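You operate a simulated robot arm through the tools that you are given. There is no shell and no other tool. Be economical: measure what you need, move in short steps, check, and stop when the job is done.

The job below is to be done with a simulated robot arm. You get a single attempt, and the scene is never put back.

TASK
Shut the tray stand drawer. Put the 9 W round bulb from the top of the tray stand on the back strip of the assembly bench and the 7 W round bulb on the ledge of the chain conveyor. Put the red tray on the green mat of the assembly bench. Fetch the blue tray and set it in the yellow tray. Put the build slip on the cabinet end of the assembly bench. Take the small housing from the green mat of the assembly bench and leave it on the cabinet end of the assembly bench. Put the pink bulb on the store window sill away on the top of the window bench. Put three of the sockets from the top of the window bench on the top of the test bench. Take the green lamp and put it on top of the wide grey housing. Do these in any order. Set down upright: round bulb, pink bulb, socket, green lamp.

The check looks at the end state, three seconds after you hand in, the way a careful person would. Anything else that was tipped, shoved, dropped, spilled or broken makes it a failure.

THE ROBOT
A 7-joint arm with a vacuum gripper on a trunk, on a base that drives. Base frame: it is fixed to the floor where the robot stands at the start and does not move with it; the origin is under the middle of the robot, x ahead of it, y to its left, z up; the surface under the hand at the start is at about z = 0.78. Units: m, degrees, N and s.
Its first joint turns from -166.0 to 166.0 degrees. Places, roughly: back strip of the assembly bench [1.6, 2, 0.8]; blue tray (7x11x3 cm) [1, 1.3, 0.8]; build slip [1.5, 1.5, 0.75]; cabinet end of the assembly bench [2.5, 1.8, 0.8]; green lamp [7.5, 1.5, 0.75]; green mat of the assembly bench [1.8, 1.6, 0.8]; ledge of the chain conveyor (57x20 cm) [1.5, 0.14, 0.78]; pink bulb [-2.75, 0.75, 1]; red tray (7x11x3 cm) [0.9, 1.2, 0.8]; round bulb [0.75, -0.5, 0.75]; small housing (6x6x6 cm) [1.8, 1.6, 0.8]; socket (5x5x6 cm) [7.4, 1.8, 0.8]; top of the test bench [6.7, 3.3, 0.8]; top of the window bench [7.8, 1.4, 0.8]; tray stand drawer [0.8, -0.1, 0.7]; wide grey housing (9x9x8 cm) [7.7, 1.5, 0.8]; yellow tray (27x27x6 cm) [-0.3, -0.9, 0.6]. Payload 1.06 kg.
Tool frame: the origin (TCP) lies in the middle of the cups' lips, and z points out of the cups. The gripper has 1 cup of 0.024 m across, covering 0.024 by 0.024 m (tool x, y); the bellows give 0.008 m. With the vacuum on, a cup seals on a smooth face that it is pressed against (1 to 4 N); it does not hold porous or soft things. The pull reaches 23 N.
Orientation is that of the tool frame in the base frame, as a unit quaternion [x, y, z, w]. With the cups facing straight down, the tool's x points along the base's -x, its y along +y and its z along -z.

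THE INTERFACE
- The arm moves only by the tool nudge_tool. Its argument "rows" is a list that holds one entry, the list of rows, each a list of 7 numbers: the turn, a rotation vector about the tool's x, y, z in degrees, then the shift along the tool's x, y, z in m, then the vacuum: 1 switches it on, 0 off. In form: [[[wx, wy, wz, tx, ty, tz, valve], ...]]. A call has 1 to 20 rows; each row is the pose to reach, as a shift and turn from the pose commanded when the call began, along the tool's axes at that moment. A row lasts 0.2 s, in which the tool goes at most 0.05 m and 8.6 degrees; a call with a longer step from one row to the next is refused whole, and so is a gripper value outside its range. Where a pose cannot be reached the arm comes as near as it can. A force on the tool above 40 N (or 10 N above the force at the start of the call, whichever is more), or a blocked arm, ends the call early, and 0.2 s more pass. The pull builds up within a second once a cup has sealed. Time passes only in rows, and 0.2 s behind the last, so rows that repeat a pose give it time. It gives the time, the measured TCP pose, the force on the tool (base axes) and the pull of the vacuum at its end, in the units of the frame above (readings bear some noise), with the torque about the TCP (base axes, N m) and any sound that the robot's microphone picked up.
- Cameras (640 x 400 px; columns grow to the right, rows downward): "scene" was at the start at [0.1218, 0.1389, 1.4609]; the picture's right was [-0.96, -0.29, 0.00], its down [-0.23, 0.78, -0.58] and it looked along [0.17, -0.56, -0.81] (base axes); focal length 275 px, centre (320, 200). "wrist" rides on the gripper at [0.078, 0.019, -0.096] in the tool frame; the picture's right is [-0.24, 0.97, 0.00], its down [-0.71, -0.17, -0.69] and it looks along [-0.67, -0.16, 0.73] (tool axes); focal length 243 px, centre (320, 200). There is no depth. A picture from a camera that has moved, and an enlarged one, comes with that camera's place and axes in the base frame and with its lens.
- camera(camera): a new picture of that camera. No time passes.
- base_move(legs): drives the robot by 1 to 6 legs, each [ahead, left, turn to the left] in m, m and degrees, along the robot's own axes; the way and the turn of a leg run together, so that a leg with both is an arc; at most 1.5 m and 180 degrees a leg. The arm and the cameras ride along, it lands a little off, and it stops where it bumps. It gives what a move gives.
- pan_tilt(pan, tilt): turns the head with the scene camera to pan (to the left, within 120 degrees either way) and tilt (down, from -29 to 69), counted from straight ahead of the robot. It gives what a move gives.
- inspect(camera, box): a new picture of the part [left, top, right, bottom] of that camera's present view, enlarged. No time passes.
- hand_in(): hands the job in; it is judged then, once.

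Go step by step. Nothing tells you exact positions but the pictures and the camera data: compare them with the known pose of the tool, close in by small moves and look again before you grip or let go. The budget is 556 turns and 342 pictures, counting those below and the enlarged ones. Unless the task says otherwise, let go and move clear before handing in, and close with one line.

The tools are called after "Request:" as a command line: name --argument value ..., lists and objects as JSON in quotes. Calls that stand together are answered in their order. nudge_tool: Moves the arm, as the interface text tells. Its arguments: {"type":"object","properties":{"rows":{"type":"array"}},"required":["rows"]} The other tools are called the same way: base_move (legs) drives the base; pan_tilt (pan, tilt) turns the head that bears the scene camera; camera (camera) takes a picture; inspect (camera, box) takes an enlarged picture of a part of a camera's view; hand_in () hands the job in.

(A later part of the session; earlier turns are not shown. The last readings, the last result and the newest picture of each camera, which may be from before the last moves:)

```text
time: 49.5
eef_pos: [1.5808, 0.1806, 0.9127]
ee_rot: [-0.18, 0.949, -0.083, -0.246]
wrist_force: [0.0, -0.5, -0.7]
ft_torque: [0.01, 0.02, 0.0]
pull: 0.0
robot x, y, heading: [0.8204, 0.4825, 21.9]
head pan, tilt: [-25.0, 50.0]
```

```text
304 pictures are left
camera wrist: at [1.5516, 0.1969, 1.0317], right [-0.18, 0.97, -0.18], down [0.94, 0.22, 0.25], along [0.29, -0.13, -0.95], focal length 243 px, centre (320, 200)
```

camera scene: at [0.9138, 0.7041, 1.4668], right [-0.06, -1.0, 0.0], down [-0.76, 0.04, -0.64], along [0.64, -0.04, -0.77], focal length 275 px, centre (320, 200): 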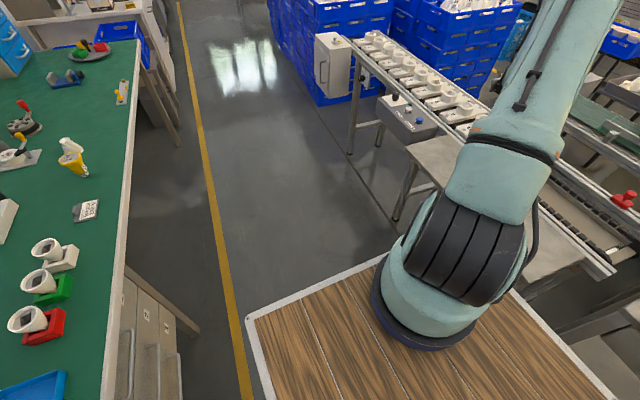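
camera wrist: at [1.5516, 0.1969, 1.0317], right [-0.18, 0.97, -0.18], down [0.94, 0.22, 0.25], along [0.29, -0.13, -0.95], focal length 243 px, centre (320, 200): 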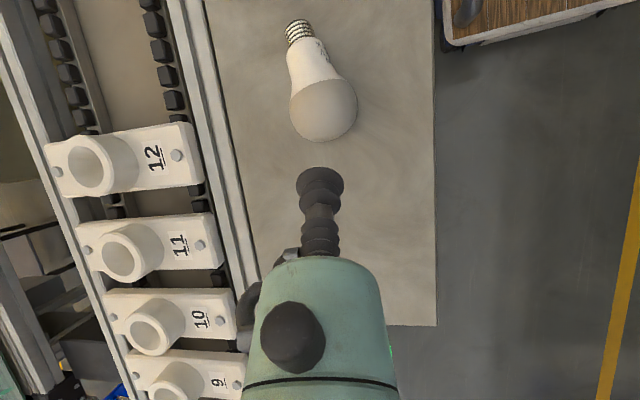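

The head centre is confirmed near (1.537,0.156). I'll approach along the tool axis with the vacuum on.

Request:
nudge_tool --rows '[[[0, 0, 0, -0.008, 0.0015, 0.03, 1], [0, 0, 0, -0.008, 0.0015, 0.06, 1], [0, 0, 0, -0.008, 0.0015, 0.074, 1], [0, 0, 0, -0.008, 0.0015, 0.08, 1], [0, 0, 0, -0.008, 0.0015, 0.084, 1], [0, 0, 0, -0.008, 0.0015, 0.084, 1]]]'

Request:
camera --camera "wrist"

```text
time: 50.9
eef_pos: [1.5507, 0.16, 0.8363]
ee_rot: [-0.18, 0.949, -0.083, -0.246]
wrist_force: [-0.3, -0.4, -0.5]
ft_torque: [-0.02, -0.02, -0.02]
pull: 22.8
robot x, y, heading: [0.8231, 0.4774, 21.6]
head pan, tilt: [-25.0, 50.0]
```

```text
303 pictures are left
camera wrist: at [1.5207, 0.1765, 0.9551], right [-0.18, 0.97, -0.18], down [0.94, 0.22, 0.25], along [0.29, -0.13, -0.95], focal length 243 px, centre (320, 200)
```

wrist: 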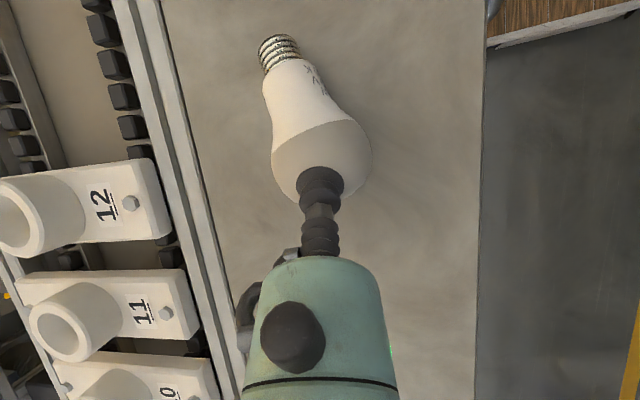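

Sealed again. I'll lift 0.2 m and turn the bulb by about 78° to stand it upright in the air.

Request:
nudge_tool --rows '[[[0, 0, 0, 0.01, -0.0014, -0.017, 1], [0, 0, 0, 0.025, -0.003, -0.043, 1], [0, 0, 0, 0.045, -0.006, -0.078, 1], [0, 0, 0, 0.065, -0.009, -0.113, 1], [0, 0, 0, 0.085, -0.012, -0.148, 1], [0, 0, 0, 0.1, -0.014, -0.173, 1], [-1.3, -7.7, 0, 0.1, -0.014, -0.173, 1], [-2.5, -15.4, -0.2, 0.1, -0.014, -0.173, 1], [-3.8, -23.1, -0.3, 0.1, -0.014, -0.173, 1], [-5, -30.8, -0.4, 0.1, -0.014, -0.173, 1], [-6.3, -38.5, -0.5, 0.1, -0.014, -0.173, 1], [-7.6, -46.1, -0.6, 0.1, -0.014, -0.173, 1], [-8.8, -53.8, -0.7, 0.1, -0.014, -0.173, 1], [-10.1, -61.5, -0.8, 0.1, -0.014, -0.173, 1], [-11.3, -69.2, -1, 0.1, -0.014, -0.173, 1], [-12.6, -76.9, -1.1, 0.1, -0.014, -0.173, 1], [-12.6, -76.9, -1.1, 0.1, -0.014, -0.173, 1]]]'

Request:
camera --camera "wrist"

Request:
camera --camera "scene"

```text
time: 54.5
eef_pos: [1.5512, 0.1579, 1.0373]
ee_rot: [-0.175, 0.897, 0.146, 0.379]
wrist_force: [-0.5, -0.1, -0.3]
ft_torque: [0.0, 0.03, 0.0]
pull: 22.7
robot x, y, heading: [0.8206, 0.4792, 21.5]
head pan, tilt: [-25.0, 50.0]
```

```text
302 pictures are left
camera wrist: at [1.4315, 0.122, 1.0453], right [-0.26, 0.92, 0.3], down [0.1, -0.28, 0.95], along [0.96, 0.28, -0.02], focal length 243 px, centre (320, 200)
```

wrist: 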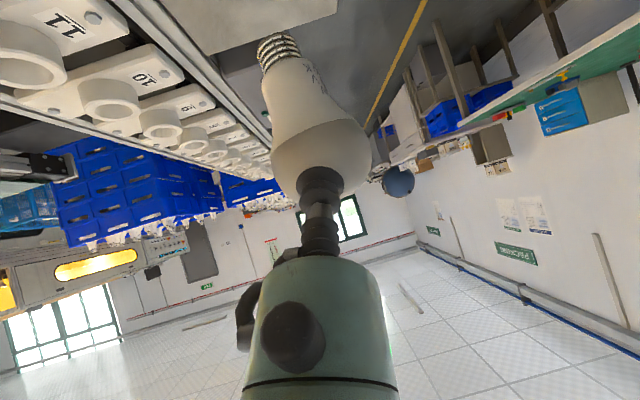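

```text
301 pictures are left
camera scene: at [0.9138, 0.704, 1.4668], right [-0.06, -1.0, 0.0], down [-0.76, 0.04, -0.64], along [0.64, -0.04, -0.77], focal length 275 px, centre (320, 200)
```

scene: 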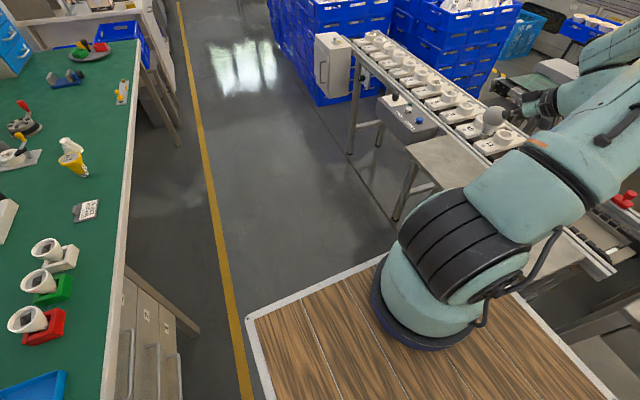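

The bulb is nearly upright now. I'll measure its remaining tilt with enlarged views.

Request:
inspect --camera "wrist" --box '[230, 20, 410, 200]'

Request:
inspect --camera "scene" --box '[460, 80, 540, 160]'

```text
2.22 times, centred on (320, 110) of wrist
camera zoom: at [1.4315, 0.122, 1.0453], right [-0.26, 0.92, 0.3], down [0.1, -0.28, 0.95], along [0.96, 0.28, -0.02], focal length 539 px, centre (320, 400)
```

zoom: 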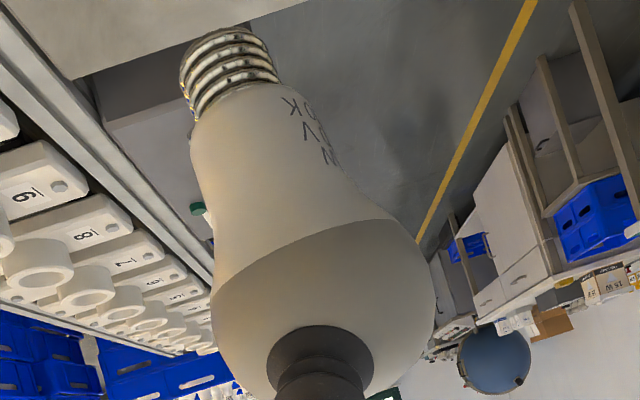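

```text
5.00 times, centred on (500, 120) of scene
camera zoom: at [0.9138, 0.704, 1.4668], right [-0.06, -1.0, 0.0], down [-0.76, 0.04, -0.64], along [0.64, -0.04, -0.77], focal length 1373 px, centre (-580, 600)
```

zoom: 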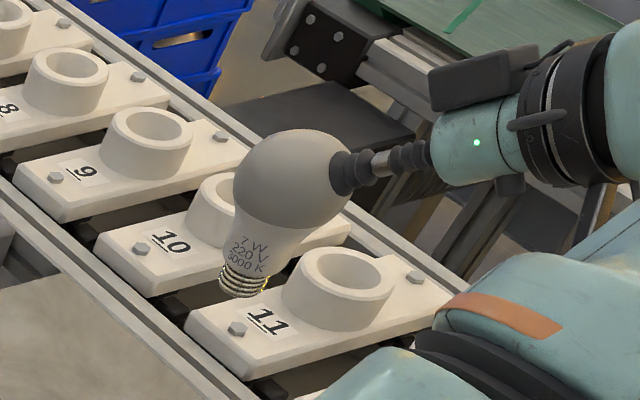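

The axis still leans about 8° toward (0.78,0.63). I'll correct it and measure again.

Request:
nudge_tool --rows '[[[-1, -4, 0.3, 0, 0, 0, 1], [-2.1, -7.9, 0.7, 0, 0, 0, 1], [-2.1, -7.9, 0.7, 0, 0, 0, 1]]]'

Request:
inspect --camera "wrist" --box '[230, 20, 410, 200]'

Request:
inspect --camera "scene" --box '[460, 80, 540, 160]'

```text
time: 55.3
eef_pos: [1.5517, 0.159, 1.038]
ee_rot: [-0.166, 0.867, 0.177, 0.436]
wrist_force: [-0.5, 0.7, -1.1]
ft_torque: [-0.01, -0.02, 0.0]
pull: 22.8
robot x, y, heading: [0.8235, 0.4806, 22.1]
head pan, tilt: [-25.0, 50.0]
```

```text
2.22 times, centred on (320, 110) of wrist
camera zoom: at [1.4314, 0.122, 1.0286], right [-0.3, 0.89, 0.35], down [0.0, -0.37, 0.93], along [0.96, 0.27, 0.11], focal length 539 px, centre (320, 400)
```

zoom: 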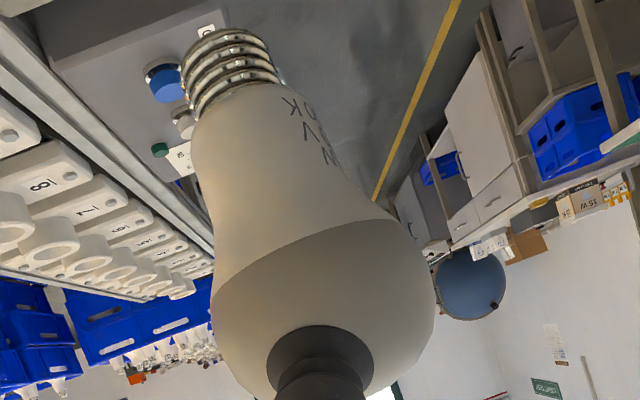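

```text
5.00 times, centred on (500, 120) of scene
camera zoom: at [0.9138, 0.704, 1.4668], right [-0.06, -1.0, 0.0], down [-0.76, 0.04, -0.64], along [0.64, -0.04, -0.77], focal length 1373 px, centre (-580, 600)
```

zoom: 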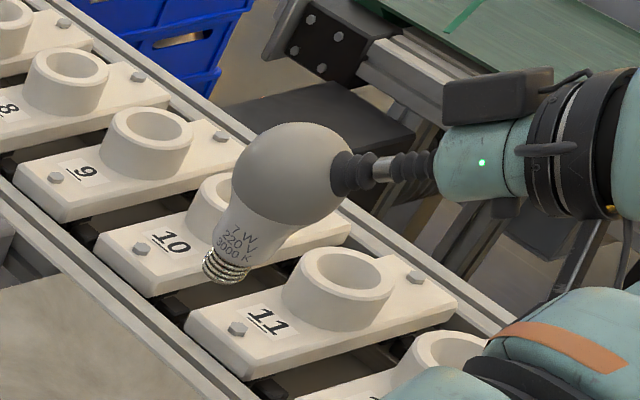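

The lean is still uncertain because both views share similar directions. I'll apply the estimated correction, then raise the bulb to the head camera's height for a level view.

Request:
nudge_tool --rows '[[[-0.4, 4.2, 1.8, 0, 0, 0, 1], [-0.8, 8.4, 3.7, 0, 0, 0, 1], [-0.8, 8.4, 3.7, -0.033, 0.006, -0.022, 1], [-0.8, 8.4, 3.7, -0.065, 0.013, -0.045, 1], [-0.8, 8.4, 3.7, -0.098, 0.02, -0.067, 1], [-0.8, 8.4, 3.7, -0.13, 0.026, -0.089, 1], [-0.8, 8.4, 3.7, -0.163, 0.033, -0.112, 1], [-0.8, 8.4, 3.7, -0.196, 0.039, -0.134, 1], [-0.8, 8.4, 3.7, -0.228, 0.046, -0.157, 1], [-0.8, 8.4, 3.7, -0.26, 0.052, -0.179, 1], [-0.8, 8.4, 3.7, -0.26, 0.052, -0.179, 1]]]'

Request:
pan_tilt --pan -62 --tilt 5

Request:
camera --camera "scene"

```text
time: 57.7
eef_pos: [1.5512, 0.1571, 1.357]
ee_rot: [-0.153, 0.901, 0.184, 0.363]
wrist_force: [0.3, -1.5, -0.1]
ft_torque: [-0.01, 0.03, 0.0]
pull: 22.9
robot x, y, heading: [0.8234, 0.4777, 22.0]
head pan, tilt: [-25.0, 50.0]
```

```text
time: 58.8
eef_pos: [1.5516, 0.1587, 1.3582]
ee_rot: [-0.154, 0.9, 0.184, 0.364]
wrist_force: [0.1, -0.1, 0.4]
ft_torque: [-0.01, -0.01, -0.04]
pull: 23.0
robot x, y, heading: [0.8211, 0.4786, 21.6]
head pan, tilt: [-62.0, 5.0]
```

```text
296 pictures are left
camera scene: at [0.9071, 0.6491, 1.5366], right [-0.64, -0.76, 0.0], down [-0.07, 0.06, -1.0], along [0.76, -0.64, -0.09], focal length 275 px, centre (320, 200)
```

scene: 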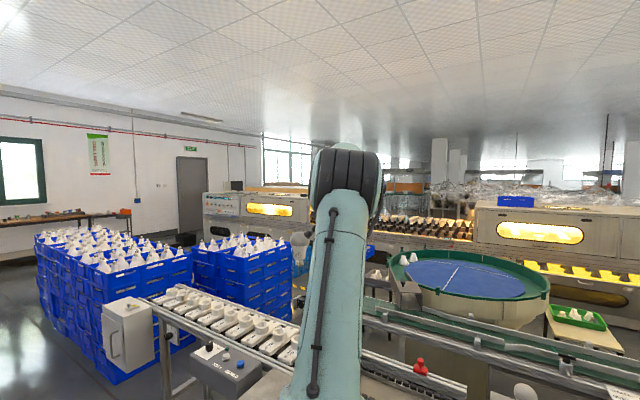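

Request:
inspect --camera "scene" --box '[270, 220, 334, 284]'

Request:
inspect --camera "wrist" --box '[230, 20, 410, 200]'

```text
6.25 times, centred on (302, 252) of scene
camera zoom: at [0.9071, 0.6491, 1.5366], right [-0.64, -0.76, 0.0], down [-0.07, 0.06, -1.0], along [0.76, -0.64, -0.09], focal length 1717 px, centre (432, -125)
```

zoom: 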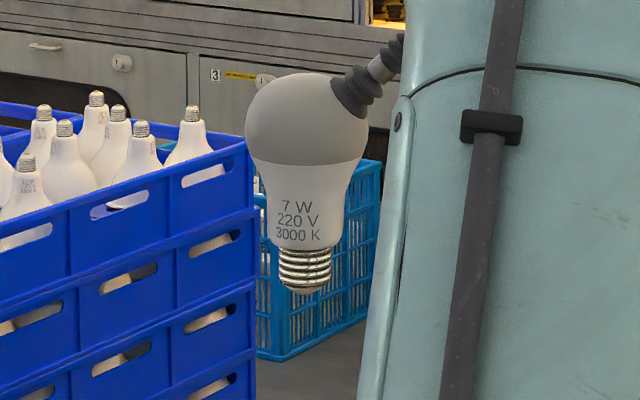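

```text
2.22 times, centred on (320, 110) of wrist
camera zoom: at [1.4326, 0.1208, 1.3688], right [-0.24, 0.89, 0.38], down [0.15, -0.35, 0.92], along [0.96, 0.27, -0.05], focal length 539 px, centre (320, 400)
```

zoom: 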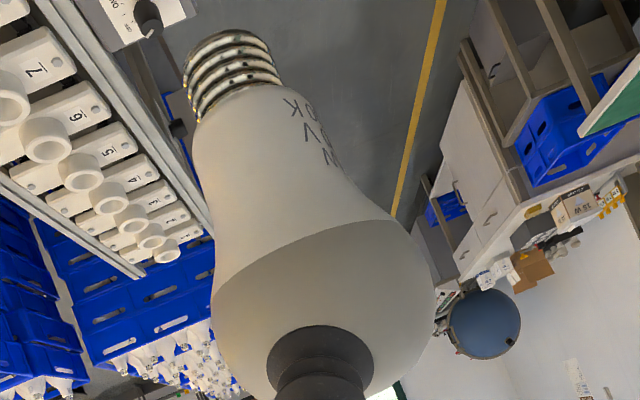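

The level view shows the bulb upright within about 1°. Now I'll lower it straight down over the ledge.

Request:
nudge_tool --rows '[[[0, 0, 0, 0.03, -0.009, 0.028, 1], [0, 0, 0, 0.062, -0.019, 0.058, 1], [0, 0, 0, 0.095, -0.029, 0.089, 1], [0, 0, 0, 0.127, -0.039, 0.119, 1], [0, 0, 0, 0.16, -0.049, 0.15, 1], [0, 0, 0, 0.192, -0.059, 0.18, 1], [0, 0, 0, 0.224, -0.069, 0.21, 1], [0, 0, 0, 0.256, -0.079, 0.24, 1], [0, 0, 0, 0.285, -0.088, 0.267, 1], [0, 0, 0, 0.307, -0.095, 0.288, 1], [0, 0, 0, 0.318, -0.098, 0.298, 1], [0, 0, 0, 0.318, -0.098, 0.298, 1]]]'

Request:
pan_tilt --pan -55 --tilt 30

Request:
camera --camera "scene"

Request:
camera --camera "wrist"

```text
time: 61.4
eef_pos: [1.5511, 0.1595, 0.9111]
ee_rot: [-0.154, 0.9, 0.184, 0.364]
wrist_force: [0.1, -0.9, -0.2]
ft_torque: [-0.02, 0.0, 0.01]
pull: 22.9
robot x, y, heading: [0.822, 0.4762, 21.7]
head pan, tilt: [-62.0, 5.0]
```

```text
time: 62.3
eef_pos: [1.5515, 0.1599, 0.9103]
ee_rot: [-0.153, 0.9, 0.183, 0.364]
wrist_force: [-0.3, 0.1, -0.5]
ft_torque: [-0.01, -0.02, 0.0]
pull: 22.7
robot x, y, heading: [0.8204, 0.4771, 21.8]
head pan, tilt: [-55.0, 30.0]
```

```text
293 pictures are left
camera scene: at [0.9126, 0.6587, 1.4964], right [-0.55, -0.84, 0.0], down [-0.42, 0.27, -0.87], along [0.72, -0.47, -0.5], focal length 275 px, centre (320, 200)
```

scene: 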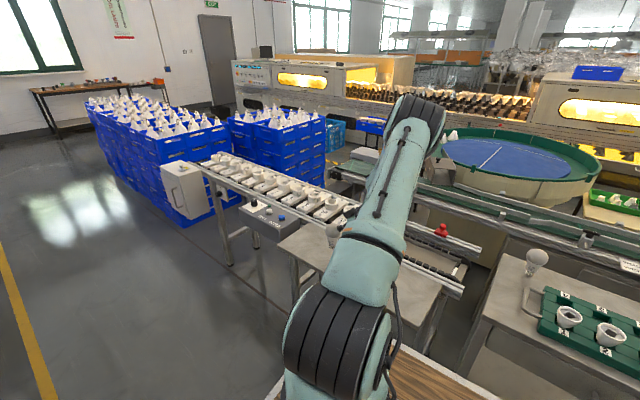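

```text
292 pictures are left
camera wrist: at [1.4317, 0.1223, 0.9217], right [-0.24, 0.89, 0.38], down [0.15, -0.35, 0.92], along [0.96, 0.27, -0.05], focal length 243 px, centre (320, 200)
```

wrist: 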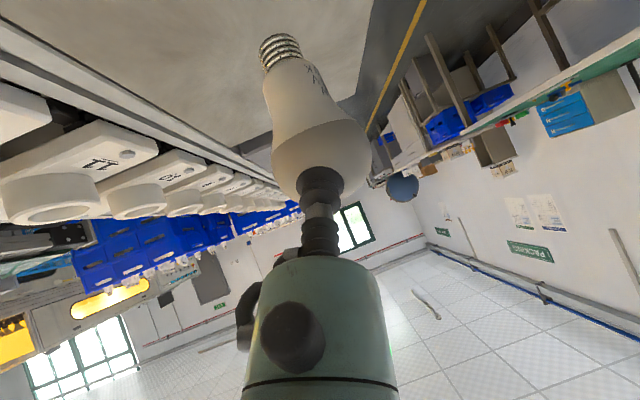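

The bulb is about 2 cm above the ledge. I'll lower it in small steps.

Request:
nudge_tool --rows '[[[0, 0, 0, 0.0043, -0.0013, 0.004, 1], [0, 0, 0, 0.0085, -0.0026, 0.008, 1], [0, 0, 0, 0.0107, -0.0033, 0.01, 1], [0, 0, 0, 0.0107, -0.0033, 0.01, 1]]]'

Request:
inspect --camera "wrist" --box '[230, 0, 410, 110]'

Request:
inspect --camera "scene" --box '[310, 210, 360, 260]'

```text
time: 63.3
eef_pos: [1.5513, 0.1591, 0.8948]
ee_rot: [-0.153, 0.9, 0.184, 0.364]
wrist_force: [0.0, 0.4, 0.5]
ft_torque: [-0.03, 0.01, 0.02]
pull: 22.7
robot x, y, heading: [0.8218, 0.4801, 21.7]
head pan, tilt: [-55.0, 30.0]
```

```text
3.56 times, centred on (320, 55) of wrist
camera zoom: at [1.4316, 0.1221, 0.9062], right [-0.24, 0.89, 0.38], down [0.15, -0.35, 0.92], along [0.96, 0.27, -0.05], focal length 863 px, centre (320, 716)
```

zoom: 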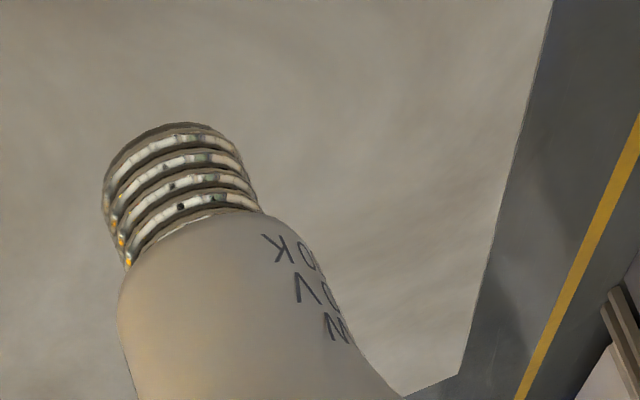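

```text
8.00 times, centred on (335, 235) of scene
camera zoom: at [0.9126, 0.6588, 1.4963], right [-0.55, -0.84, 0.0], down [-0.42, 0.27, -0.87], along [0.72, -0.47, -0.5], focal length 2197 px, centre (200, -80)
```

zoom: 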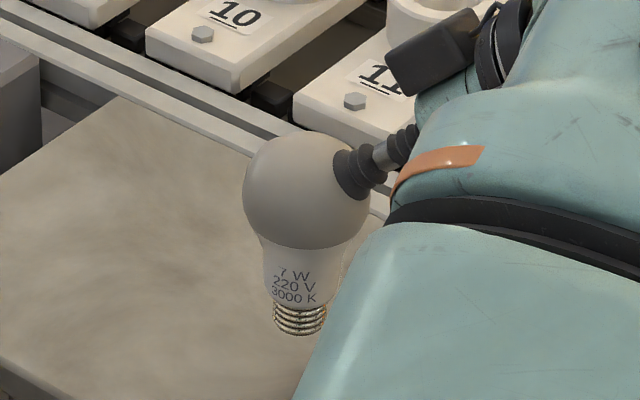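

Request:
nudge_tool --rows '[[[0, 0, 0, 0.0014, -0.0004, 0.0013, 1], [0, 0, 0, 0.0028, -0.0009, 0.0027, 1], [0, 0, 0, 0.0028, -0.0009, 0.0027, 1]]]'

Request:
nudge_tool --rows '[[[0, 0, 0, 0.0014, -0.0004, 0.0013, 1], [0, 0, 0, 0.0014, -0.0004, 0.0013, 1]]]'

Request:
nudge_tool --rows '[[[0, 0, 0, 0.0014, -0.0004, 0.0013, 1], [0, 0, 0, 0.0014, -0.0004, 0.0013, 1]]]'

```text
time: 64.1
eef_pos: [1.5489, 0.1593, 0.89]
ee_rot: [-0.154, 0.9, 0.185, 0.364]
wrist_force: [-0.1, 0.4, -0.9]
ft_torque: [0.01, 0.02, 0.0]
pull: 22.4
robot x, y, heading: [0.823, 0.4755, 21.9]
head pan, tilt: [-55.0, 30.0]
```

```text
time: 64.7
eef_pos: [1.5494, 0.1578, 0.889]
ee_rot: [-0.153, 0.9, 0.184, 0.364]
wrist_force: [1.0, -0.3, 0.3]
ft_torque: [0.01, 0.02, 0.02]
pull: 22.8
robot x, y, heading: [0.8191, 0.4802, 21.8]
head pan, tilt: [-55.0, 30.0]
```

```text
time: 65.3
eef_pos: [1.5503, 0.1597, 0.8872]
ee_rot: [-0.153, 0.9, 0.184, 0.364]
wrist_force: [-0.2, 0.0, 0.2]
ft_torque: [-0.03, 0.03, 0.01]
pull: 23.8
robot x, y, heading: [0.821, 0.4781, 21.8]
head pan, tilt: [-55.0, 30.0]
```

Request:
nudge_tool --rows '[[[0, 0, 0, 0.0011, -0.0003, 0.001, 1], [0, 0, 0, 0.0011, -0.0003, 0.001, 1]]]'

Request:
nudge_tool --rows '[[[0, 0, 0, 0.0011, -0.0003, 0.001, 1], [0, 0, 0, 0.0011, -0.0003, 0.001, 1]]]'

Request:
nudge_tool --rows '[[[0, 0, 0, 0.0011, -0.0003, 0.001, 1], [0, 0, 0, 0.0011, -0.0003, 0.001, 1]]]'

```text
time: 65.9
eef_pos: [1.5501, 0.1588, 0.8863]
ee_rot: [-0.154, 0.9, 0.185, 0.362]
wrist_force: [0.7, 0.5, -0.2]
ft_torque: [-0.03, 0.02, 0.0]
pull: 22.5
robot x, y, heading: [0.8204, 0.4796, 21.7]
head pan, tilt: [-55.0, 30.0]
```

```text
time: 66.5
eef_pos: [1.5486, 0.1598, 0.884]
ee_rot: [-0.153, 0.901, 0.183, 0.363]
wrist_force: [-0.5, 0.3, -0.2]
ft_torque: [-0.04, -0.03, -0.01]
pull: 22.7
robot x, y, heading: [0.8224, 0.4797, 22.1]
head pan, tilt: [-55.0, 30.0]
```

```text
time: 67.1
eef_pos: [1.5509, 0.1572, 0.8831]
ee_rot: [-0.155, 0.899, 0.185, 0.365]
wrist_force: [-0.1, -0.6, 0.8]
ft_torque: [-0.01, -0.02, 0.0]
pull: 22.7
robot x, y, heading: [0.8237, 0.4765, 21.7]
head pan, tilt: [-55.0, 30.0]
```

Request:
inspect --camera "scene" --box '[310, 210, 360, 260]'

Request:
nudge_tool --rows '[[[0, 0, 0, 0.0014, -0.0004, 0.0013, 1], [0, 0, 0, 0.0014, -0.0004, 0.0013, 1]]]'

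Request:
nudge_tool --rows '[[[0, 0, 0, 0.0011, -0.0003, 0.001, 1], [0, 0, 0, 0.0011, -0.0003, 0.001, 1]]]'

```text
8.00 times, centred on (335, 235) of scene
camera zoom: at [0.9126, 0.6588, 1.4963], right [-0.55, -0.84, 0.0], down [-0.42, 0.27, -0.87], along [0.72, -0.47, -0.5], focal length 2197 px, centre (200, -80)
```

zoom: 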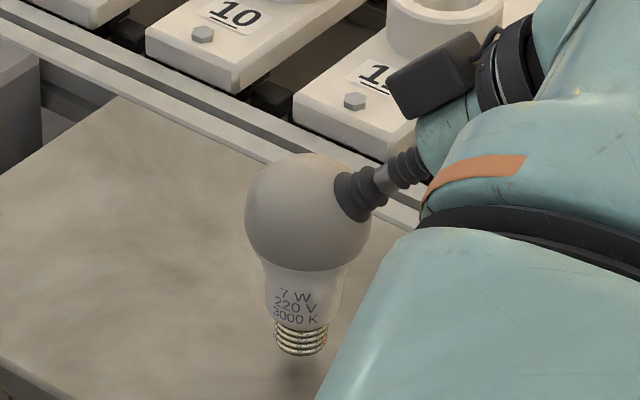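

```text
time: 67.7
eef_pos: [1.5509, 0.16, 0.8805]
ee_rot: [-0.154, 0.9, 0.184, 0.364]
wrist_force: [-0.3, 0.0, 0.0]
ft_torque: [-0.04, 0.04, 0.0]
pull: 22.7
robot x, y, heading: [0.8186, 0.476, 21.7]
head pan, tilt: [-55.0, 30.0]
```

```text
time: 68.3
eef_pos: [1.5501, 0.1585, 0.8793]
ee_rot: [-0.153, 0.901, 0.184, 0.363]
wrist_force: [0.9, 0.5, 0.4]
ft_torque: [-0.01, 0.02, -0.01]
pull: 22.5
robot x, y, heading: [0.8212, 0.4756, 21.8]
head pan, tilt: [-55.0, 30.0]
```

Request:
nudge_tool --rows '[[[0, 0, 0, 0.0018, -0.0005, 0.0017, 1], [0, 0, 0, 0.0028, -0.0009, 0.0027, 1], [0, 0, 0, 0.0028, -0.0009, 0.0027, 1]]]'

Request:
inspect --camera "scene" --box '[310, 210, 360, 260]'

```text
time: 69.1
eef_pos: [1.5487, 0.159, 0.8774]
ee_rot: [-0.153, 0.9, 0.184, 0.364]
wrist_force: [-2.8, -1.1, 17.9]
ft_torque: [-0.01, 0.04, 0.02]
pull: 23.1
robot x, y, heading: [0.8215, 0.4779, 22.0]
head pan, tilt: [-55.0, 30.0]
```

```text
8.00 times, centred on (335, 235) of scene
camera zoom: at [0.9118, 0.659, 1.4963], right [-0.55, -0.84, 0.0], down [-0.42, 0.27, -0.87], along [0.72, -0.47, -0.5], focal length 2197 px, centre (200, -80)
```

zoom: 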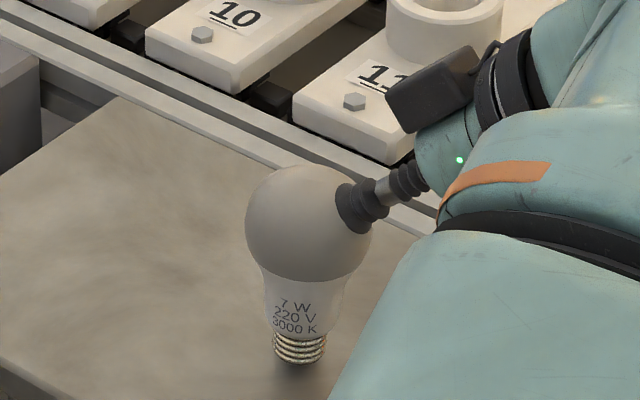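

Contact at about z 0.878. I'll back off until the force nearly vanishes before releasing.

Request:
nudge_tool --rows '[[[0, 0, 0, -0.0014, 0.0004, -0.0013, 1], [0, 0, 0, -0.0014, 0.0004, -0.0013, 1]]]'

```text
time: 69.7
eef_pos: [1.5492, 0.1597, 0.8752]
ee_rot: [-0.153, 0.9, 0.184, 0.363]
wrist_force: [-0.5, -0.3, -0.4]
ft_torque: [0.02, -0.01, 0.03]
pull: 23.0
robot x, y, heading: [0.8211, 0.4808, 21.6]
head pan, tilt: [-55.0, 30.0]
```

Request:
nudge_tool --rows '[[[0, 0, 0, 0.0004, -0.0001, 0.0004, 1], [0, 0, 0, 0.0004, -0.0001, 0.0004, 1]]]'

Request:
inspect --camera "scene" --box '[310, 210, 360, 260]'

```text
time: 70.3
eef_pos: [1.55, 0.1588, 0.8767]
ee_rot: [-0.153, 0.9, 0.183, 0.364]
wrist_force: [0.0, -0.4, -1.2]
ft_torque: [-0.01, -0.03, -0.01]
pull: 23.0
robot x, y, heading: [0.822, 0.4777, 22.0]
head pan, tilt: [-55.0, 30.0]
```

```text
8.00 times, centred on (335, 235) of scene
camera zoom: at [0.9126, 0.6588, 1.4963], right [-0.55, -0.84, 0.0], down [-0.42, 0.27, -0.87], along [0.72, -0.47, -0.5], focal length 2197 px, centre (200, -80)
```

zoom: 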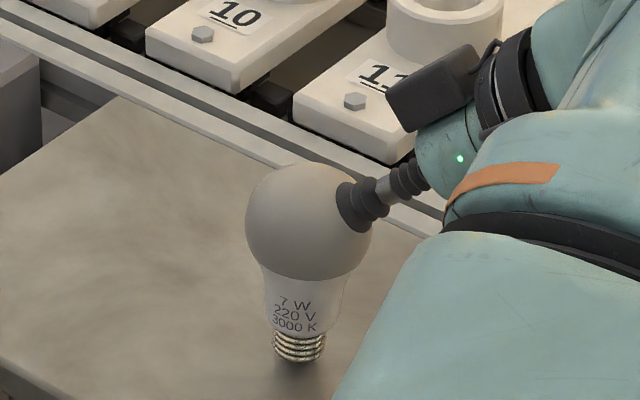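

Request:
nudge_tool --rows '[[[0, 0, 0, 0.0005, -0.0001, 0.0004, 1], [0, 0, 0, 0.0005, -0.0001, 0.0004, 1]]]'

```text
time: 70.9
eef_pos: [1.5497, 0.1593, 0.877]
ee_rot: [-0.154, 0.9, 0.184, 0.364]
wrist_force: [0.6, 0.0, 2.4]
ft_torque: [-0.04, -0.06, 0.0]
pull: 22.6
robot x, y, heading: [0.8247, 0.4782, 21.9]
head pan, tilt: [-55.0, 30.0]
```

A light 2.4 N contact. I'll release, wait, and retreat along the tool axis.

Request:
nudge_tool --rows '[[[0, 0, 0, 0, 0, 0, 0], [0, 0, 0, 0, 0, 0, 0], [0, 0, 0, 0, 0, 0, 0], [0, 0, 0, 0, 0, 0, 0], [0, 0, 0, 0, 0, 0, 0], [0, 0, 0, 0, 0, -0.002, 0], [0, 0, 0, 0, 0, -0.005, 0], [0, 0, 0, 0, 0, -0.01, 0], [0, 0, 0, 0, 0, -0.02, 0], [0, 0, 0, 0, 0, -0.04, 0], [0, 0, 0, 0, 0, -0.08, 0]]]'

Request:
inspect --camera "scene" --box '[310, 210, 360, 260]'

Request:
camera --camera "wrist"

```text
time: 73.3
eef_pos: [1.5018, 0.1218, 0.9302]
ee_rot: [-0.154, 0.9, 0.185, 0.364]
wrist_force: [0.4, 0.7, 0.3]
ft_torque: [-0.01, -0.01, -0.01]
pull: 0.0
robot x, y, heading: [0.8234, 0.4787, 21.9]
head pan, tilt: [-55.0, 30.0]
```

```text
8.00 times, centred on (335, 235) of scene
camera zoom: at [0.9129, 0.6588, 1.4963], right [-0.55, -0.84, 0.0], down [-0.42, 0.27, -0.87], along [0.72, -0.47, -0.5], focal length 2197 px, centre (200, -80)
```

zoom: 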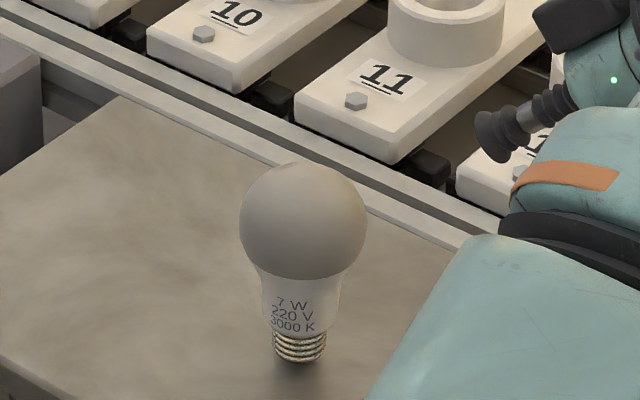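

```text
285 pictures are left
camera wrist: at [1.3825, 0.0838, 0.9416], right [-0.24, 0.89, 0.38], down [0.15, -0.36, 0.92], along [0.96, 0.28, -0.05], focal length 243 px, centre (320, 200)
```

wrist: 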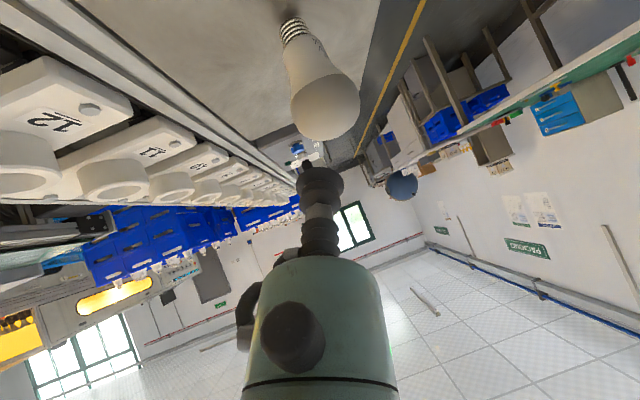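

The bulb stands on the ledge. I'll rise, bring the tool back to vertical, and check again after a wait.

Request:
nudge_tool --rows '[[[0, 0, 0, -0.028, 0.009, -0.027, 0], [0, 0, 0, -0.06, 0.019, -0.057, 0], [0, 0, 0, -0.093, 0.029, -0.087, 0], [0, 0, 0, -0.125, 0.039, -0.117, 0], [2.4, 7.7, 0, -0.14, 0.044, -0.132, 0], [4.8, 15.3, 0, -0.14, 0.044, -0.132, 0], [7.2, 23, 0, -0.14, 0.044, -0.132, 0], [9.5, 30.7, 0, -0.14, 0.044, -0.132, 0], [11.9, 38.3, 0, -0.14, 0.044, -0.132, 0], [14.3, 46, 0, -0.14, 0.044, -0.132, 0]]]'

Request:
inspect --camera "scene" --box '[310, 210, 360, 260]'

```text
time: 75.5
eef_pos: [1.5003, 0.1223, 1.1272]
ee_rot: [-0.167, 0.986, -0.003, -0.002]
wrist_force: [-0.3, -1.0, 0.7]
ft_torque: [0.05, -0.03, -0.02]
pull: 0.1
robot x, y, heading: [0.8236, 0.4786, 21.8]
head pan, tilt: [-55.0, 30.0]
```

```text
8.00 times, centred on (335, 235) of scene
camera zoom: at [0.9124, 0.6585, 1.4963], right [-0.55, -0.84, 0.0], down [-0.42, 0.27, -0.87], along [0.72, -0.47, -0.5], focal length 2197 px, centre (200, -80)
```

zoom: 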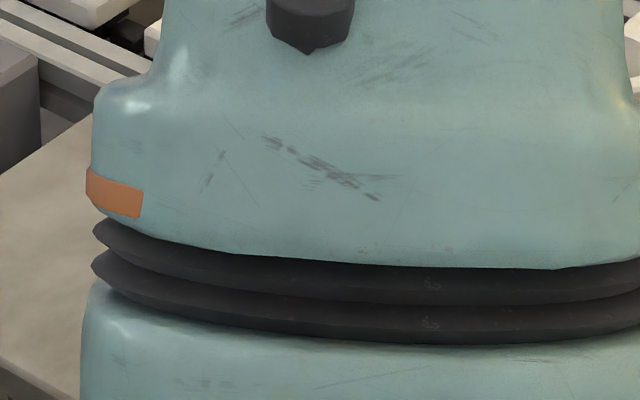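

Request:
camera --camera "wrist"

Request:
base_move --legs '[[0, 0, -21.8], [-0.82, 0, 0], [0, -0.45, 0]]'

Request:
pan_tilt --pan -20 --tilt 35

Request:
camera --camera "scene"

```text
283 pictures are left
camera wrist: at [1.4201, 0.1149, 1.2218], right [-0.1, 1.0, 0.0], down [0.73, 0.07, 0.68], along [0.68, 0.06, -0.73], focal length 243 px, centre (320, 200)
```

wrist: 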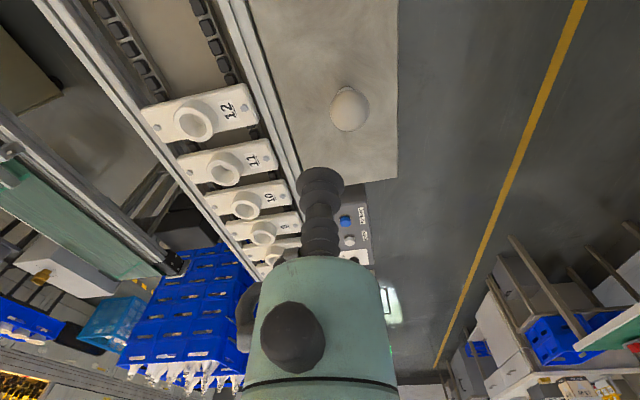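

```text
time: 83.5
eef_pos: [0.4356, -0.5625, 1.1272]
ee_rot: [0.033, 0.999, -0.001, 0.0]
wrist_force: [-0.6, -0.6, 0.5]
ft_torque: [0.0, -0.01, 0.02]
pull: 0.0
robot x, y, heading: [-0.0519, 0.0295, -1.2]
head pan, tilt: [-55.0, 30.0]
```

```text
time: 84.6
eef_pos: [0.4358, -0.5623, 1.1274]
ee_rot: [0.033, 0.999, -0.001, 0.0]
wrist_force: [-0.3, 0.1, 0.6]
ft_torque: [-0.04, 0.02, -0.01]
pull: 0.1
robot x, y, heading: [-0.0513, 0.0299, -1.2]
head pan, tilt: [-20.0, 35.0]
```

```text
282 pictures are left
camera scene: at [0.1368, 0.2042, 1.4885], right [-0.36, -0.93, 0.0], down [-0.53, 0.21, -0.82], along [0.76, -0.3, -0.57], focal length 275 px, centre (320, 200)
```

scene: 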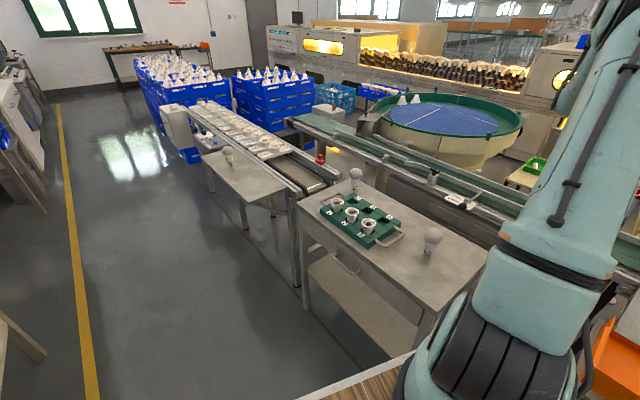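

The 7 W bulb stands on the ledge. Next is the 9 W bulb at about (0.637,-0.399); I'll move above it.

Request:
nudge_tool --rows '[[[0, 0, 0, -0.03, 0.028, 0.0, 0], [0, 0, 0, -0.06, 0.056, 0.01, 0], [0, 0, 0, -0.09, 0.084, 0.03, 0], [0, 0, 0, -0.12, 0.112, 0.05, 0], [0, 0, 0, -0.15, 0.14, 0.07, 0], [0, 0, 0, -0.175, 0.163, 0.09, 0], [0, 0, 0, -0.19, 0.176, 0.11, 0], [0, 0, 0, -0.19, 0.176, 0.11, 0]]]'

Request:
camera --camera "wrist"

```text
time: 86.4
eef_pos: [0.6384, -0.3991, 1.0197]
ee_rot: [0.033, 0.999, -0.001, 0.001]
wrist_force: [0.2, -1.2, -0.1]
ft_torque: [0.01, 0.01, 0.01]
pull: 0.2
robot x, y, heading: [-0.0513, 0.0301, -1.3]
head pan, tilt: [-20.0, 35.0]
```

```text
281 pictures are left
camera wrist: at [0.5604, -0.3749, 1.1139], right [0.3, 0.95, 0.0], down [0.7, -0.22, 0.68], along [0.65, -0.21, -0.73], focal length 243 px, centre (320, 200)
```

wrist: 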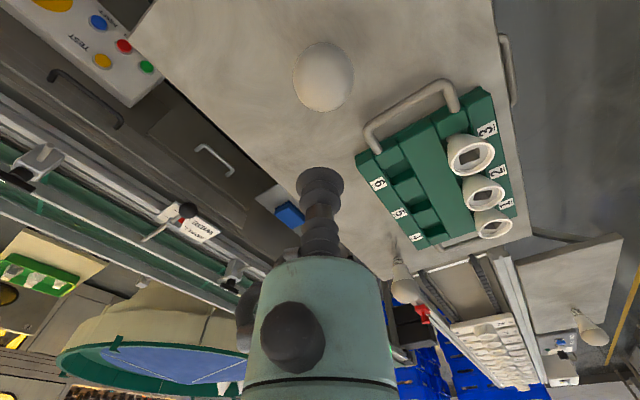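

Request:
nudge_tool --rows '[[[0, 0, 0, 0.008, 0.0025, 0.04, 0], [0, 0, 0, 0.008, 0.0025, 0.08, 0], [0, 0, 0, 0.008, 0.0025, 0.108, 0], [0, 0, 0, 0.008, 0.0025, 0.108, 0]]]'

Request:
camera --camera "wrist"

Request:
inspect --camera "scene" --box '[400, 200, 464, 264]'

```text
time: 87.4
eef_pos: [0.6266, -0.3969, 0.9097]
ee_rot: [0.034, 0.999, -0.001, 0.0]
wrist_force: [-0.2, -0.3, -0.1]
ft_torque: [0.03, 0.02, -0.05]
pull: 0.0
robot x, y, heading: [-0.0533, 0.0274, -1.4]
head pan, tilt: [-20.0, 35.0]
```

```text
280 pictures are left
camera wrist: at [0.5489, -0.374, 1.0045], right [0.3, 0.95, 0.0], down [0.7, -0.22, 0.69], along [0.65, -0.21, -0.73], focal length 243 px, centre (320, 200)
```

wrist: 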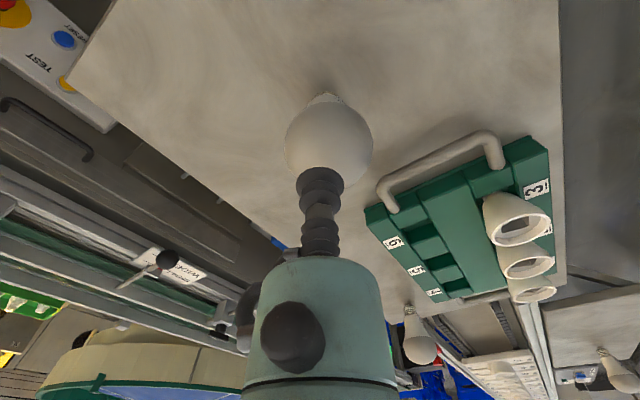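

```text
6.25 times, centred on (432, 232) of scene
camera zoom: at [0.1368, 0.2043, 1.4885], right [-0.36, -0.93, 0.0], down [-0.53, 0.21, -0.82], along [0.76, -0.3, -0.57], focal length 1717 px, centre (-380, 0)
```

zoom: 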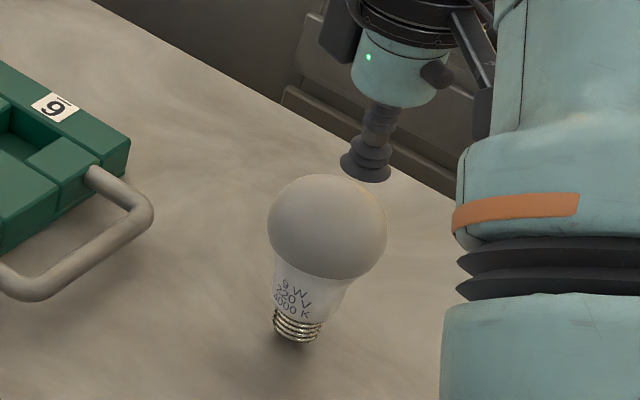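

The cup is within 3 mm of the head's axis. I'll shift slightly and press down with vacuum on.

Request:
nudge_tool --rows '[[[0, 0, 0, 0, 0.002, 0.006, 1], [0, 0, 0, 0, 0.003, 0.011, 1], [0, 0, 0, 0, 0.003, 0.015, 1], [0, 0, 0, 0, 0.003, 0.018, 1], [0, 0, 0, 0, 0.003, 0.0205, 1], [0, 0, 0, 0, 0.003, 0.0205, 1]]]'

```text
time: 88.8
eef_pos: [0.6292, -0.3929, 0.8873]
ee_rot: [0.033, 0.999, -0.001, 0.0]
wrist_force: [0.5, -0.6, -0.1]
ft_torque: [0.01, -0.02, 0.01]
pull: 23.5
robot x, y, heading: [-0.0529, 0.0286, -1.4]
head pan, tilt: [-20.0, 35.0]
```

Sealed at 23.5 N. I'll lift it, check its tilt in a level view, and look at the assembly bench.

Request:
nudge_tool --rows '[[[0, 0, 0, 0, 0, -0.01, 1], [0, 0, 0, 0, 0, -0.03, 1], [0, 0, 0, 0, 0, -0.06, 1], [0, 0, 0, 0, 0, -0.1, 1], [0, 0, 0, 0, 0, -0.14, 1], [0, 0, 0, 0, 0, -0.18, 1], [0, 0, 0, 0, 0, -0.22, 1], [0, 0, 0, 0, 0, -0.26, 1], [0, 0, 0, 0, 0, -0.3, 1], [0, 0, 0, 0, 0, -0.33, 1]]]'

Request:
pan_tilt --pan -45 --tilt 10

Request:
inspect --camera "scene" --box '[240, 170, 400, 300]'

Request:
pan_tilt --pan 35 --tilt 20

Request:
inspect --camera "scene" --box '[80, 80, 400, 280]'

```text
time: 91.0
eef_pos: [0.6295, -0.3928, 1.2162]
ee_rot: [0.034, 0.999, 0.0, 0.001]
wrist_force: [0.9, 0.2, -1.5]
ft_torque: [0.01, 0.03, 0.02]
pull: 22.0
robot x, y, heading: [-0.0489, 0.0334, -1.1]
head pan, tilt: [-20.0, 35.0]
```

```text
time: 91.8
eef_pos: [0.6284, -0.3936, 1.2152]
ee_rot: [0.033, 0.999, -0.001, 0.0]
wrist_force: [0.0, -0.2, 0.2]
ft_torque: [0.0, -0.02, 0.02]
pull: 23.2
robot x, y, heading: [-0.0515, 0.033, -1.3]
head pan, tilt: [-45.0, 10.0]
```

```text
3.08 times, centred on (320, 235) of scene
camera zoom: at [0.1191, 0.1691, 1.5285], right [-0.72, -0.69, 0.0], down [-0.12, 0.13, -0.98], along [0.68, -0.71, -0.17], focal length 845 px, centre (320, 92)
```

zoom: 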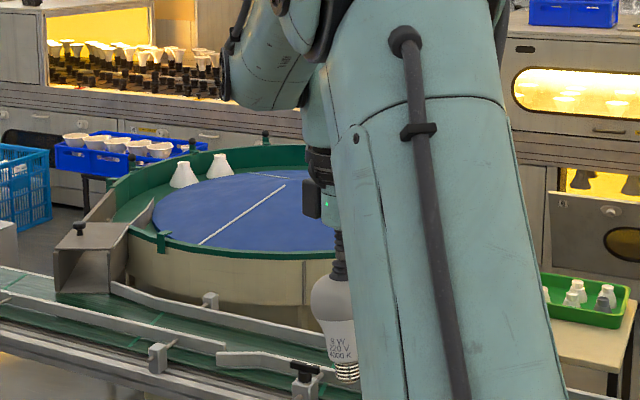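

```text
time: 93.4
eef_pos: [0.629, -0.3927, 1.217]
ee_rot: [0.033, 0.999, 0.0, -0.001]
wrist_force: [0.7, -0.9, -0.4]
ft_torque: [0.0, 0.0, -0.03]
pull: 23.0
robot x, y, heading: [-0.0524, 0.0329, -1.2]
head pan, tilt: [35.0, 20.0]
```

```text
2.00 times, centred on (240, 180) of scene
camera zoom: at [0.1323, 0.2879, 1.5124], right [0.55, -0.83, 0.0], down [-0.28, -0.19, -0.94], along [0.78, 0.52, -0.34], focal length 549 px, centre (480, 240)
```

zoom: 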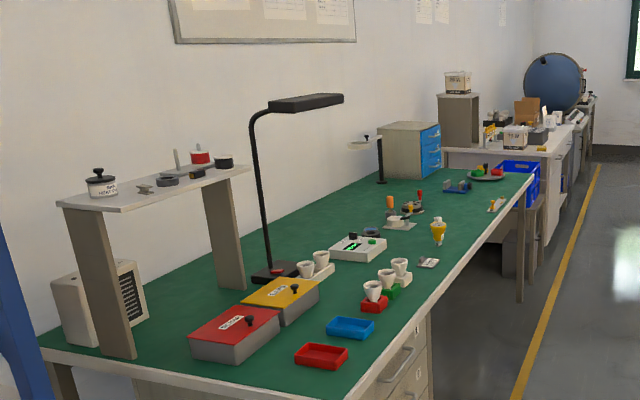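

The 9 W bulb hangs straight. The assembly bench is turned about 18°, and the back strip is easiest to reach with the bench on my right, so I'll turn round in the aisle and back along it.

Request:
base_move --legs '[[0.2, 0.15, 0], [0, 0, 100], [0, 0, 99.4], [-1.0, 0, 0], [-0.84, -0.25, 0]]'

Request:
pan_tilt --pan -60 --tilt 45

Request:
camera --camera "scene"

Request:
camera --camera "wrist"

```text
time: 112.8
eef_pos: [1.0497, 1.1814, 1.2166]
ee_rot: [0.991, 0.135, -0.001, -0.001]
wrist_force: [-0.7, 0.9, 0.5]
ft_torque: [0.02, -0.04, -0.04]
pull: 22.9
robot x, y, heading: [1.8292, 1.0083, -162.0]
head pan, tilt: [35.0, 20.0]
```

```text
time: 114.5
eef_pos: [1.0497, 1.1818, 1.2162]
ee_rot: [0.991, 0.135, 0.0, -0.001]
wrist_force: [0.0, -0.1, -0.5]
ft_torque: [-0.02, 0.04, 0.01]
pull: 23.1
robot x, y, heading: [1.832, 1.0076, -162.1]
head pan, tilt: [-60.0, 45.0]
```

```text
276 pictures are left
camera scene: at [1.7409, 0.8298, 1.4737], right [0.67, 0.74, 0.0], down [0.53, -0.47, -0.71], along [-0.53, 0.47, -0.71], focal length 275 px, centre (320, 200)
```

scene: 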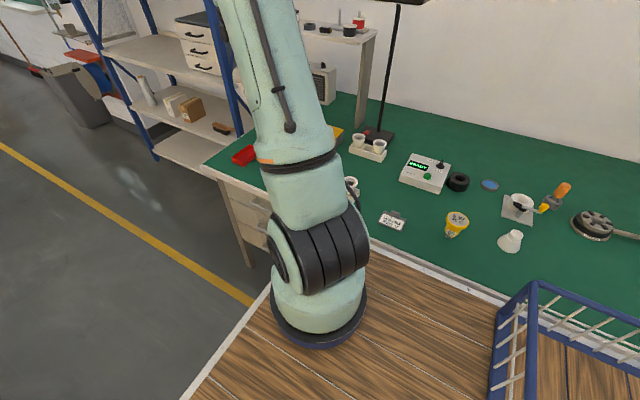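

```text
275 pictures are left
camera wrist: at [1.1291, 1.1842, 1.3109], right [0.03, -1.0, 0.0], down [-0.73, -0.03, 0.69], along [-0.68, -0.02, -0.73], focal length 243 px, centre (320, 200)
```

wrist: 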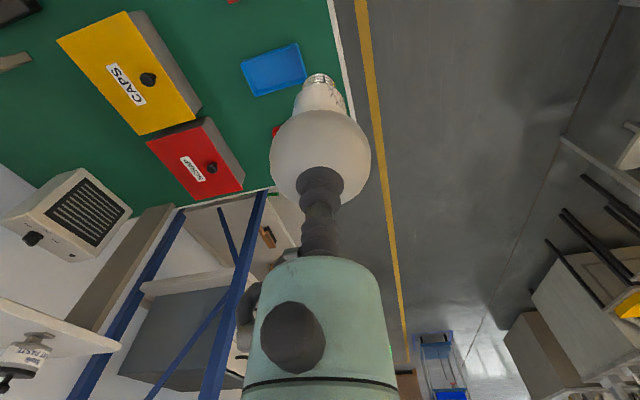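

I'm beside the bench with the bulb held. I'll look closely at the bench top for the zones and items.

Request:
inspect --camera "scene" --box '[320, 100, 640, 300]'

Request:
pan_tilt --pan -95 --tilt 35

Request:
camera --camera "scene"

```text
2.00 times, centred on (480, 200) of scene
camera zoom: at [1.7409, 0.8298, 1.4737], right [0.67, 0.74, 0.0], down [0.53, -0.47, -0.71], along [-0.53, 0.47, -0.71], focal length 549 px, centre (0, 200)
```

zoom: 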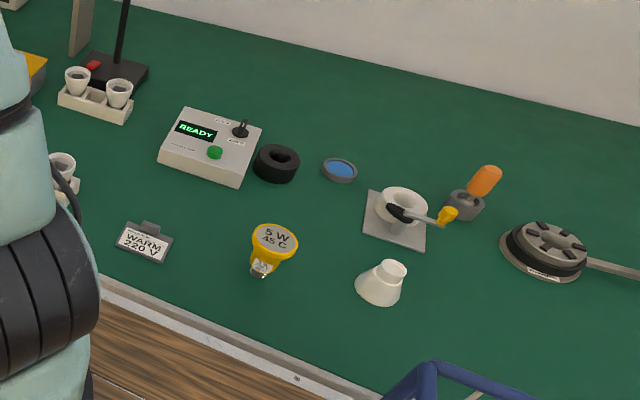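

```text
time: 115.5
eef_pos: [1.0484, 1.1824, 1.2168]
ee_rot: [0.991, 0.135, 0.0, -0.001]
wrist_force: [-0.7, -0.1, -0.4]
ft_torque: [0.0, 0.03, 0.02]
pull: 22.8
robot x, y, heading: [1.8331, 1.0092, -162.1]
head pan, tilt: [-95.0, 35.0]
```

```text
273 pictures are left
camera scene: at [1.7815, 0.8612, 1.4885], right [0.97, 0.23, 0.0], down [0.13, -0.56, -0.82], along [-0.19, 0.8, -0.57], focal length 275 px, centre (320, 200)
```

scene: 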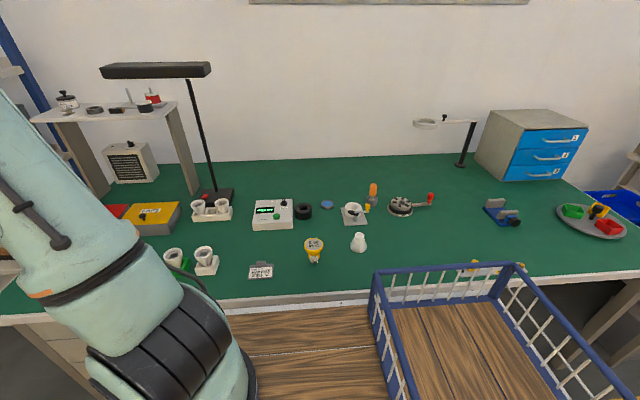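

The bench is laid out clearly: slip "WARM 220 V", a white cone-shaped small housing, and a free back strip near (1.6,2.0). I'll edge closer to the bench to reach the strip.

Request:
base_move --legs '[[0.03, -0.07, 0]]'

Request:
pan_tilt --pan -100 --tilt 60

Request:
camera --camera "scene"

```text
time: 116.5
eef_pos: [0.9979, 1.2408, 1.2154]
ee_rot: [0.991, 0.134, 0.0, -0.001]
wrist_force: [0.6, 0.6, -0.9]
ft_torque: [-0.03, 0.01, -0.03]
pull: 22.7
robot x, y, heading: [1.777, 1.0647, -161.9]
head pan, tilt: [-95.0, 35.0]
```

```text
time: 117.4
eef_pos: [0.9968, 1.2412, 1.2174]
ee_rot: [0.991, 0.135, 0.001, 0.0]
wrist_force: [-0.2, 0.1, 0.1]
ft_torque: [0.01, 0.02, 0.0]
pull: 22.8
robot x, y, heading: [1.7805, 1.0646, -161.6]
head pan, tilt: [-100.0, 60.0]
```

```text
272 pictures are left
camera scene: at [1.7408, 0.9001, 1.4542], right [0.99, 0.14, 0.0], down [0.12, -0.86, -0.5], along [-0.07, 0.5, -0.87], focal length 275 px, centre (320, 200)
```

scene: 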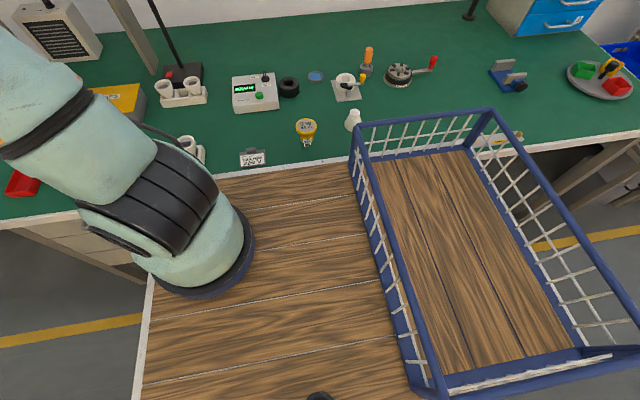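

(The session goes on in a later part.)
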